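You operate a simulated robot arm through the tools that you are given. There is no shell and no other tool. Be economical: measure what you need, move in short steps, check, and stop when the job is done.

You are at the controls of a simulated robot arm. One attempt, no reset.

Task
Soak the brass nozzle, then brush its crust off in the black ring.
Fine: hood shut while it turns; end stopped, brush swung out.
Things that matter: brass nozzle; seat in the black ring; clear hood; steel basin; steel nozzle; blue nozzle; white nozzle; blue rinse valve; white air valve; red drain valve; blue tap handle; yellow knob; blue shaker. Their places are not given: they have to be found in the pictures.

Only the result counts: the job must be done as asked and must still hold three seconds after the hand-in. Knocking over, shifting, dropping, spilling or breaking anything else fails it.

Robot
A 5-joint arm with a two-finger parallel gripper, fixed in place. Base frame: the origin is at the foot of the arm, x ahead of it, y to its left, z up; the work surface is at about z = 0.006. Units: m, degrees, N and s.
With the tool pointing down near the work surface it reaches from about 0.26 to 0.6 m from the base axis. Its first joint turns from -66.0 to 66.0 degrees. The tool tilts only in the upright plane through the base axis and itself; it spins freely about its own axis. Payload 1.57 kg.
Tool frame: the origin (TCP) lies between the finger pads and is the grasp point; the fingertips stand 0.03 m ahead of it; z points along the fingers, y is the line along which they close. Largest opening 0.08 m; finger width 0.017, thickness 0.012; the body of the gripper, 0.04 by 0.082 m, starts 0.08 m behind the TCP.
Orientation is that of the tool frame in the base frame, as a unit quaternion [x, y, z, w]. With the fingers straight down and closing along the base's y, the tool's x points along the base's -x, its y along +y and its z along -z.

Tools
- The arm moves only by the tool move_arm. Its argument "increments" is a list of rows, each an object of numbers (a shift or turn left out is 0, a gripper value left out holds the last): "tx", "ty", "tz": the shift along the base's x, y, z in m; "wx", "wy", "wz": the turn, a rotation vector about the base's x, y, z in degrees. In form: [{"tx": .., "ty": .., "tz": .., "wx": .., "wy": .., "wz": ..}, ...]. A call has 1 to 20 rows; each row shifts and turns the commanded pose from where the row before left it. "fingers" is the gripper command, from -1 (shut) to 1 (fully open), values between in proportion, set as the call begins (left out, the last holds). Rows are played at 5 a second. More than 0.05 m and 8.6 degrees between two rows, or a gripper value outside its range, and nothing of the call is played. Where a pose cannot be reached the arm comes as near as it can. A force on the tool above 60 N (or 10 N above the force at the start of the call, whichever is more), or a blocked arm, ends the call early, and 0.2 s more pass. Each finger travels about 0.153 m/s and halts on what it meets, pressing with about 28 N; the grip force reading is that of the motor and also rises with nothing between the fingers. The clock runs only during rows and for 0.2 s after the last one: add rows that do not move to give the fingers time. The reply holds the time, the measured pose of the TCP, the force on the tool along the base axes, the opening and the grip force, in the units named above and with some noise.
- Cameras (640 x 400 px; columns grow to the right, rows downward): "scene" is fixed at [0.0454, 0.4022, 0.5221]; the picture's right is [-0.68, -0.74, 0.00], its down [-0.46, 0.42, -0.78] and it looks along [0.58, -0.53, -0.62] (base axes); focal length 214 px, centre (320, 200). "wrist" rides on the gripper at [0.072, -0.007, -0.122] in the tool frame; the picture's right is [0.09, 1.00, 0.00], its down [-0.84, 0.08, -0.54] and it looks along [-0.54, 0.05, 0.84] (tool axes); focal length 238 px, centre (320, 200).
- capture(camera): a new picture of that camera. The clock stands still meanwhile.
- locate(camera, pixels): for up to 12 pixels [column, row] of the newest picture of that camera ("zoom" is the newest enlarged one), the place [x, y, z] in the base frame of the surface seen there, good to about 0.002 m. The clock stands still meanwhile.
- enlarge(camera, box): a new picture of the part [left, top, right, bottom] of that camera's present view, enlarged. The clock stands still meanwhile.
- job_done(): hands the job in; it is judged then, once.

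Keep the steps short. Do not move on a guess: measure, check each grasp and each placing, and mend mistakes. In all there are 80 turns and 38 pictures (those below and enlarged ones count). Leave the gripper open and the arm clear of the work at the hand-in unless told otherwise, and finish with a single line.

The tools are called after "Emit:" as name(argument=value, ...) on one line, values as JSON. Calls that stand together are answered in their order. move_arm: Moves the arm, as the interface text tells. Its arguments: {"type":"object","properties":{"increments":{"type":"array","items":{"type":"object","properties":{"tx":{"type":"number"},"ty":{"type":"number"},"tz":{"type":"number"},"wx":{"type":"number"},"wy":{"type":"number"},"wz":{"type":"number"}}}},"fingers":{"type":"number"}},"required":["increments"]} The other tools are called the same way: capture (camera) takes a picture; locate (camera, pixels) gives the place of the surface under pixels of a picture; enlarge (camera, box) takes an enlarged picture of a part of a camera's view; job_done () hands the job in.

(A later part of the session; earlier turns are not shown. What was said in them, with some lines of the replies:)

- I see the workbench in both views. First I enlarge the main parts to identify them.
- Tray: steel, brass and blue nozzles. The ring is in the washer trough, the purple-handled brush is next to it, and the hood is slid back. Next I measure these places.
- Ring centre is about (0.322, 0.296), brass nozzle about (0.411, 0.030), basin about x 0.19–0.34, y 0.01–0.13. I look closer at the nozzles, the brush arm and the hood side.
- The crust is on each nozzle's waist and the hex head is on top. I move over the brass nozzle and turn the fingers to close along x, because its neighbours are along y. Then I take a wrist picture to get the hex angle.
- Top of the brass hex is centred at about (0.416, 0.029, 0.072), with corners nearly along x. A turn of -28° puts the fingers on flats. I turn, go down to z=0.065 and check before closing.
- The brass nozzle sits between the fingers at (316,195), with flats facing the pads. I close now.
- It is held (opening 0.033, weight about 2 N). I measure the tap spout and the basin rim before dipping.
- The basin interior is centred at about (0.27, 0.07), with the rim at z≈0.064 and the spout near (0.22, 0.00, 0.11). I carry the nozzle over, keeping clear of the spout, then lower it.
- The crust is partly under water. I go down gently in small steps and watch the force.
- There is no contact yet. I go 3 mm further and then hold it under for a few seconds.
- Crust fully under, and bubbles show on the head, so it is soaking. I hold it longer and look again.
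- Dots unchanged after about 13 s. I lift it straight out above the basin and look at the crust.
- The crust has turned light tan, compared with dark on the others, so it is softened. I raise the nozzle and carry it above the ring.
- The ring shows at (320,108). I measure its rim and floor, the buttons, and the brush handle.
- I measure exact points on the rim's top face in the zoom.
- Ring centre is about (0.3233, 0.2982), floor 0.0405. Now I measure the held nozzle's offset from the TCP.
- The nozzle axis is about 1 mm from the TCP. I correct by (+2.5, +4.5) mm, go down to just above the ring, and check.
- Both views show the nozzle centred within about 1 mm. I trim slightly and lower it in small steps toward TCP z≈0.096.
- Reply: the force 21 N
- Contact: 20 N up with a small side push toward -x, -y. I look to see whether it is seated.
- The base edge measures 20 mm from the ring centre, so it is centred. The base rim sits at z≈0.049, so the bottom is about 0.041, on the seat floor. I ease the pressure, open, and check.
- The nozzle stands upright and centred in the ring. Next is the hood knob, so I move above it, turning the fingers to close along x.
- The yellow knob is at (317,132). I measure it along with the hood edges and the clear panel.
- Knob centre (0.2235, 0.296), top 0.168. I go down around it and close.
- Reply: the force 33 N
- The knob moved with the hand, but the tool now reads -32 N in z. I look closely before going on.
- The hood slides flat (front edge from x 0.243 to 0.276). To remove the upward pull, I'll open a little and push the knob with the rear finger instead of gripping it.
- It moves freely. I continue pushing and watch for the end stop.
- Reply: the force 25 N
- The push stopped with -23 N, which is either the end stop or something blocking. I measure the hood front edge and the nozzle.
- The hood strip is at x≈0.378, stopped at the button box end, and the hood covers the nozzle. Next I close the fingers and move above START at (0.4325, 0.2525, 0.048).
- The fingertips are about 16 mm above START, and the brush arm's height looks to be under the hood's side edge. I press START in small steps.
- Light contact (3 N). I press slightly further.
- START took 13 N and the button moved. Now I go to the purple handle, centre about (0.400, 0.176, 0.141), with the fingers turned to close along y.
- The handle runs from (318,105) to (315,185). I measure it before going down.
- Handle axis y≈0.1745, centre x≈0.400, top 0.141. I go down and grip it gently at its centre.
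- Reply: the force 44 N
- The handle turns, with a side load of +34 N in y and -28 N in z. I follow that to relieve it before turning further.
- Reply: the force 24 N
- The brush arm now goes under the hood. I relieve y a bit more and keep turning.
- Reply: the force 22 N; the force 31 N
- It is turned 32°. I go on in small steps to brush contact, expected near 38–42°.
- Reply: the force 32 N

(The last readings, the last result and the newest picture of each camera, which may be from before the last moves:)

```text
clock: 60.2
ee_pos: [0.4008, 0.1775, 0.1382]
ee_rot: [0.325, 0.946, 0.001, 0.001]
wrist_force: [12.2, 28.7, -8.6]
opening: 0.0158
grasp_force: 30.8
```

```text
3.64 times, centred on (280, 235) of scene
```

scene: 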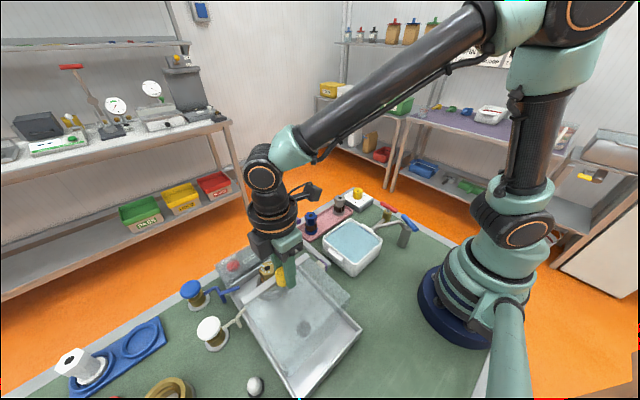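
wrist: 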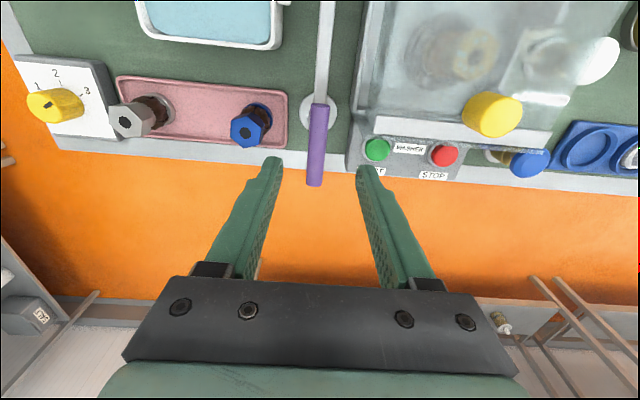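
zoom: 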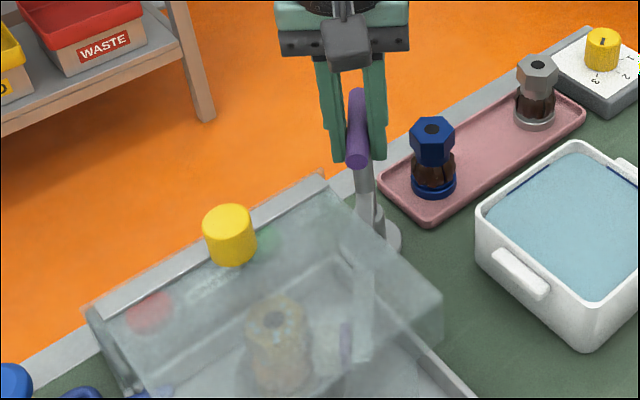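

The brush block (325,345) is nearly touching the nozzle's waist (280,345). I turn a few degrees more and let it brush.

Emit:
move_arm(increments=[{"ty": 0.001}, {"wz": -2}, {"wz": -2}, {"wz": 0}, {"wz": 0}, {"wz": 0}])

Emit:
move_arm(increments=[{"wz": -2}, {"wz": 0}, {"wz": 0}, {"wz": 0}, {"wz": 0}, {"wz": 0}, {"wz": 0}, {"wz": 0}])

```text
clock: 61.6
ee_pos: [0.4002, 0.1796, 0.1386]
ee_rot: [0.358, 0.934, 0.001, 0.002]
wrist_force: [12.8, 13.6, -12.9]
opening: 0.0157
grasp_force: 31.4
```

```text
clock: 63.4
ee_pos: [0.3999, 0.1794, 0.1378]
ee_rot: [0.374, 0.927, 0.001, 0.001]
wrist_force: [16.7, 8.5, -16.9]
opening: 0.0158
grasp_force: 31.3
```

It is turned 44°. I hold it there for 4 s and then look.

Emit:
move_arm(increments=[{"wz": 0}, {"wz": 0}, {"wz": 0}, {"wz": 0}, {"wz": 0}, {"wz": 0}, {"wz": 0}, {"wz": 0}, {"wz": 0}, {"wz": 0}, {"wz": 0}, {"wz": 0}, {"wz": 0}, {"wz": 0}, {"wz": 0}, {"wz": 0}, {"wz": 0}, {"wz": 0}, {"wz": 0}, {"wz": 0}])

Emit:
enlarge(camera="scene", box=[245, 225, 325, 295])

Emit:
locate(camera="zoom", pixels=[[225, 170], [280, 240], [325, 250], [350, 250], [235, 250]])

```text
clock: 67.6
ee_pos: [0.4005, 0.179, 0.1387]
ee_rot: [0.374, 0.927, 0.001, 0.001]
wrist_force: [17.6, 3.3, -14.3]
opening: 0.0159
grasp_force: 31.3
```

```text
5.71 times, centred on (285, 260) of scene
```

zoom: 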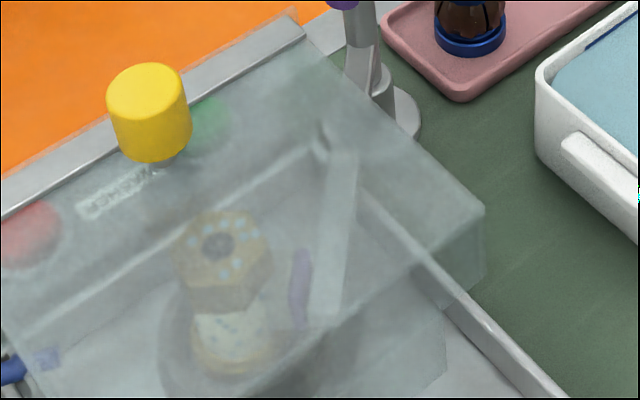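

```text
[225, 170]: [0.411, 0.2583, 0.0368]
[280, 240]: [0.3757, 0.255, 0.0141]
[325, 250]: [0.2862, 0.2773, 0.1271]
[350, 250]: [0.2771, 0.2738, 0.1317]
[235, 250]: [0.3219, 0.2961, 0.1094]
```

The waist went from tan crust to bright yellow, and the hex has turned, so it is spinning and being brushed. I brush some seconds more and compare.

Emit:
move_arm(increments=[{"wz": -1}, {"wz": 0}, {"wz": 0}, {"wz": 0}, {"wz": 0}, {"wz": 0}, {"wz": 0}, {"wz": 0}, {"wz": 0}, {"wz": 0}, {"wz": 0}, {"wz": 0}, {"wz": 0}, {"wz": 0}, {"wz": 0}, {"wz": 0}, {"wz": 0}, {"wz": 0}, {"wz": 0}, {"wz": 0}])

Emit:
move_arm(increments=[{"wz": 0}, {"wz": 0}, {"wz": 0}, {"wz": 0}, {"wz": 0}, {"wz": 0}, {"wz": 0}, {"wz": 0}, {"wz": 0}, {"wz": 0}, {"wz": 0}, {"wz": 0}])

Emit:
enlarge(camera="scene", box=[260, 250, 300, 285])

```text
clock: 71.8
ee_pos: [0.4, 0.179, 0.1389]
ee_rot: [0.383, 0.924, 0.001, 0.001]
wrist_force: [19.9, -8.8, 3.0]
opening: 0.0161
grasp_force: 31.5
```

```text
clock: 74.4
ee_pos: [0.4008, 0.1791, 0.1383]
ee_rot: [0.382, 0.924, 0.001, 0.001]
wrist_force: [17.8, -6.3, 4.1]
opening: 0.0162
grasp_force: 31.2
```

```text
11.43 times, centred on (280, 268) of scene
```

zoom: 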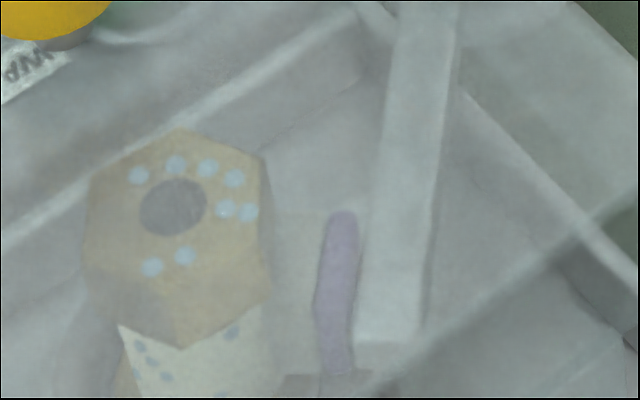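

The waist is bright, with perhaps a darker strip at the left edge. I brush about 8 s more to be safe.

Emit:
move_arm(increments=[{"wz": -1}, {"wz": 0}, {"wz": 0}, {"wz": 0}, {"wz": 0}, {"wz": 0}, {"wz": 0}, {"wz": 0}, {"wz": 0}, {"wz": 0}, {"wz": 0}, {"wz": 0}, {"wz": 0}, {"wz": 0}, {"wz": 0}, {"wz": 0}, {"wz": 0}, {"wz": 0}, {"wz": 0}, {"wz": 0}])

Emit:
move_arm(increments=[{"wz": 0}, {"wz": 0}, {"wz": 0}, {"wz": 0}, {"wz": 0}, {"wz": 0}, {"wz": 0}, {"wz": 0}, {"wz": 0}, {"wz": 0}, {"wz": 0}, {"wz": 0}, {"wz": 0}, {"wz": 0}, {"wz": 0}, {"wz": 0}, {"wz": 0}, {"wz": 0}, {"wz": 0}, {"wz": 0}])

Emit:
enlarge(camera="scene", box=[255, 250, 305, 300])

```text
clock: 78.6
ee_pos: [0.3993, 0.18, 0.1372]
ee_rot: [0.391, 0.92, 0.001, 0.001]
wrist_force: [20.3, -12.3, 4.1]
opening: 0.0168
grasp_force: 31.7
```

```text
clock: 82.8
ee_pos: [0.4, 0.1801, 0.1383]
ee_rot: [0.39, 0.921, 0.001, 0.002]
wrist_force: [16.5, -3.5, 3.2]
opening: 0.0162
grasp_force: 31.2
```

```text
8.00 times, centred on (280, 275) of scene
```

zoom: 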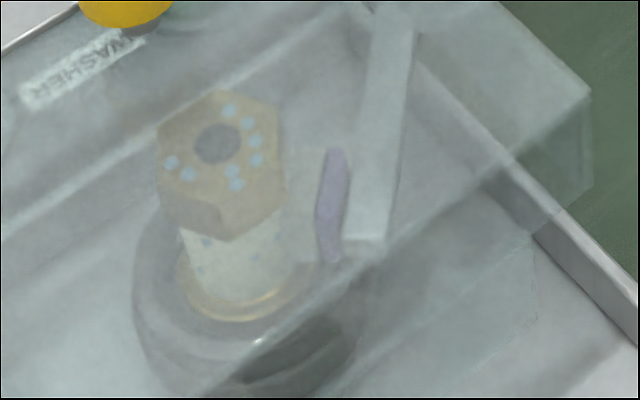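

The waist is clean all round. I swing the brush back out by turning the handle +46°, checking loads.

Emit:
move_arm(increments=[{"wz": 5}, {"wz": 5, "ty": -0.0005}, {"wz": 5, "ty": -0.0005}, {"wz": 5, "ty": -0.0005}, {"wz": 0}])

Emit:
move_arm(increments=[{"wz": 5, "ty": -0.0005}, {"wz": 5, "ty": -0.0005}, {"wz": 5, "ty": -0.0005}, {"wz": 0}])

```text
clock: 84.0
ee_pos: [0.3994, 0.1783, 0.1375]
ee_rot: [0.222, 0.975, 0.0, 0.0]
wrist_force: [2.7, 16.5, 0.2]
opening: 0.0158
grasp_force: 31.1
```

```text
clock: 85.0
ee_pos: [0.3984, 0.1758, 0.1383]
ee_rot: [0.094, 0.996, -0.001, -0.001]
wrist_force: [-21.4, 18.0, 14.1]
opening: 0.0157
grasp_force: 31.2
```

About 11° remain. I ease the load and finish the turn.

Emit:
move_arm(increments=[{"tx": -0.0008, "ty": 0.0005, "wz": 4}, {"wz": 4}, {"wz": 3}, {"wz": 0}])

Emit:
move_arm(fingers=0.25, increments=[{"tz": 0}, {"tz": 0}, {"tz": 0.03}, {"tz": 0.04}, {"tz": 0}])

Emit:
locate(camera="scene", pixels=[[325, 262], [320, 255], [237, 266]])

```text
clock: 86.0
ee_pos: [0.3978, 0.1762, 0.1386]
ee_rot: [0.002, 1.0, -0.001, -0.002]
wrist_force: [-12.5, -12.3, 12.6]
opening: 0.0158
grasp_force: 31.6
```

```text
clock: 87.2
ee_pos: [0.399, 0.1777, 0.2103]
ee_rot: [0.0, 1.0, 0.0, 0.0]
wrist_force: [0.2, 1.3, -0.6]
opening: 0.0502
grasp_force: 0.0
```

```text
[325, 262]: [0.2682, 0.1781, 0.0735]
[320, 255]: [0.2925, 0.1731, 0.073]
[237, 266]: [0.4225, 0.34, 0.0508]
```

The brush is back out. Now I press STOP at (0.4327, 0.340, 0.047) with closed fingers, travelling high.

Emit:
move_arm(fingers=-1, increments=[{"tz": 0.03}, {"tx": 0.0085, "ty": 0.041}, {"tx": 0.0085, "ty": 0.041}, {"tx": 0.0085, "ty": 0.041}, {"tx": 0.0085, "ty": 0.0405}, {"tz": 0}, {"tz": -0.04}, {"tz": -0.04}, {"tz": -0.04}, {"tz": -0.025}, {"tz": 0}])

Emit:
move_arm(increments=[{"tz": -0.008}, {"tz": -0.006}, {"tz": -0.004}, {"tz": 0}])

```text
clock: 89.6
ee_pos: [0.4352, 0.3398, 0.0919]
ee_rot: [0.0, 1.0, 0.0, 0.0]
wrist_force: [-0.2, 0.3, 0.1]
opening: 0.0001
grasp_force: 20.9
```

```text
clock: 90.6
ee_pos: [0.4339, 0.3398, 0.0766]
ee_rot: [0.0, 1.0, -0.001, 0.0]
wrist_force: [-0.4, 0.9, 1.6]
opening: 0.0
grasp_force: 21.4
```

Emit:
move_arm(increments=[{"tz": -0.002}, {"tz": -0.002}, {"tz": -0.0015}, {"tz": 0}])

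```text
clock: 91.6
ee_pos: [0.4334, 0.3389, 0.0702]
ee_rot: [0.0, 1.0, 0.0, 0.0]
wrist_force: [0.9, -6.1, 10.3]
opening: 0.0
grasp_force: 21.3
```

The press is at 10 N. I push a touch more, then go up and back clear with the fingers open.

Emit:
move_arm(increments=[{"tz": -0.001}, {"tz": -0.0005}, {"tz": 0}])

Emit:
move_arm(increments=[{"tz": 0.03}, {"tz": 0.05}, {"tz": 0.05}, {"tz": 0.05}, {"tz": 0.05}, {"tz": 0}])

Emit:
enlarge(camera="scene", box=[230, 190, 340, 300])

```text
clock: 92.4
ee_pos: [0.4321, 0.34, 0.0701]
ee_rot: [0.0, 1.0, 0.001, 0.001]
wrist_force: [0.1, -8.1, 16.1]
opening: 0.0001
grasp_force: 21.1
```

```text
clock: 93.8
ee_pos: [0.4318, 0.3405, 0.2986]
ee_rot: [0.0, 1.0, 0.0, 0.0]
wrist_force: [0.4, 0.4, -0.3]
opening: 0.0001
grasp_force: 21.0
```

```text
3.64 times, centred on (285, 245) of scene
```

zoom: 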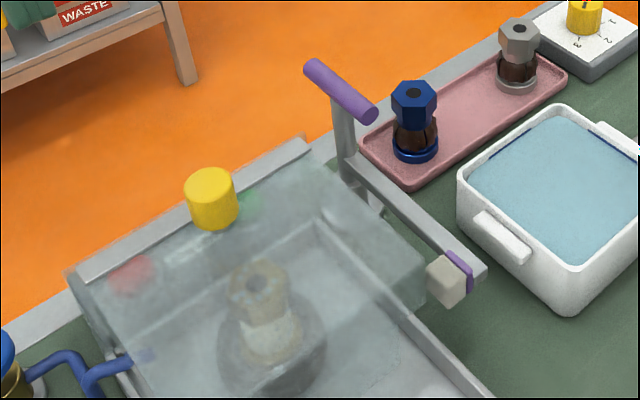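

The brush is out and the hood is shut. I open the fingers, move clear, let over a second pass, and use the last picture with the same frame to check that the nozzle stands still.

Emit:
move_arm(fingers=1, increments=[{"tx": -0.02, "tz": 0.03}, {"tx": -0.02, "ty": -0.03, "tz": 0.03}, {"tx": -0.02, "ty": -0.03}, {"tz": 0}, {"tz": 0}, {"tz": 0}, {"tz": 0}])

Emit:
enlarge(camera="scene", box=[230, 190, 340, 300])

```text
clock: 95.4
ee_pos: [0.3721, 0.2809, 0.3569]
ee_rot: [0.0, 1.0, 0.001, 0.0]
wrist_force: [0.5, 1.0, 0.0]
opening: 0.0799
grasp_force: 0.1
```

```text
3.64 times, centred on (285, 245) of scene
```

zoom: 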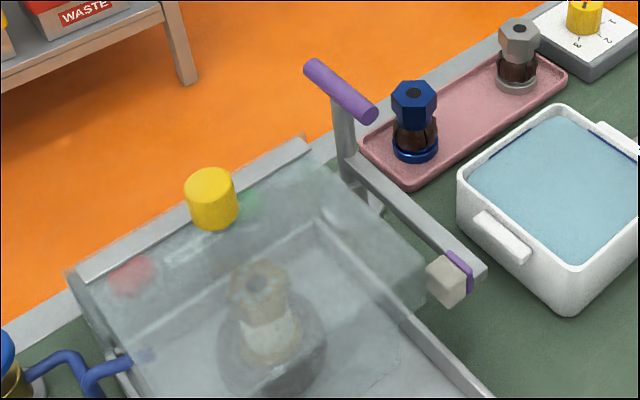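

The nozzle looks the same in both pictures 1.6 s apart, so it has stopped. The hood is shut, the brush is out and the fingers are open and clear, so I hand in.

Emit:
job_done()

```text
The job is handed in.
```

The brass nozzle was soaked and brushed clean in the black ring under the shut hood; the washer is stopped, the brush is swung out and the arm is clear.
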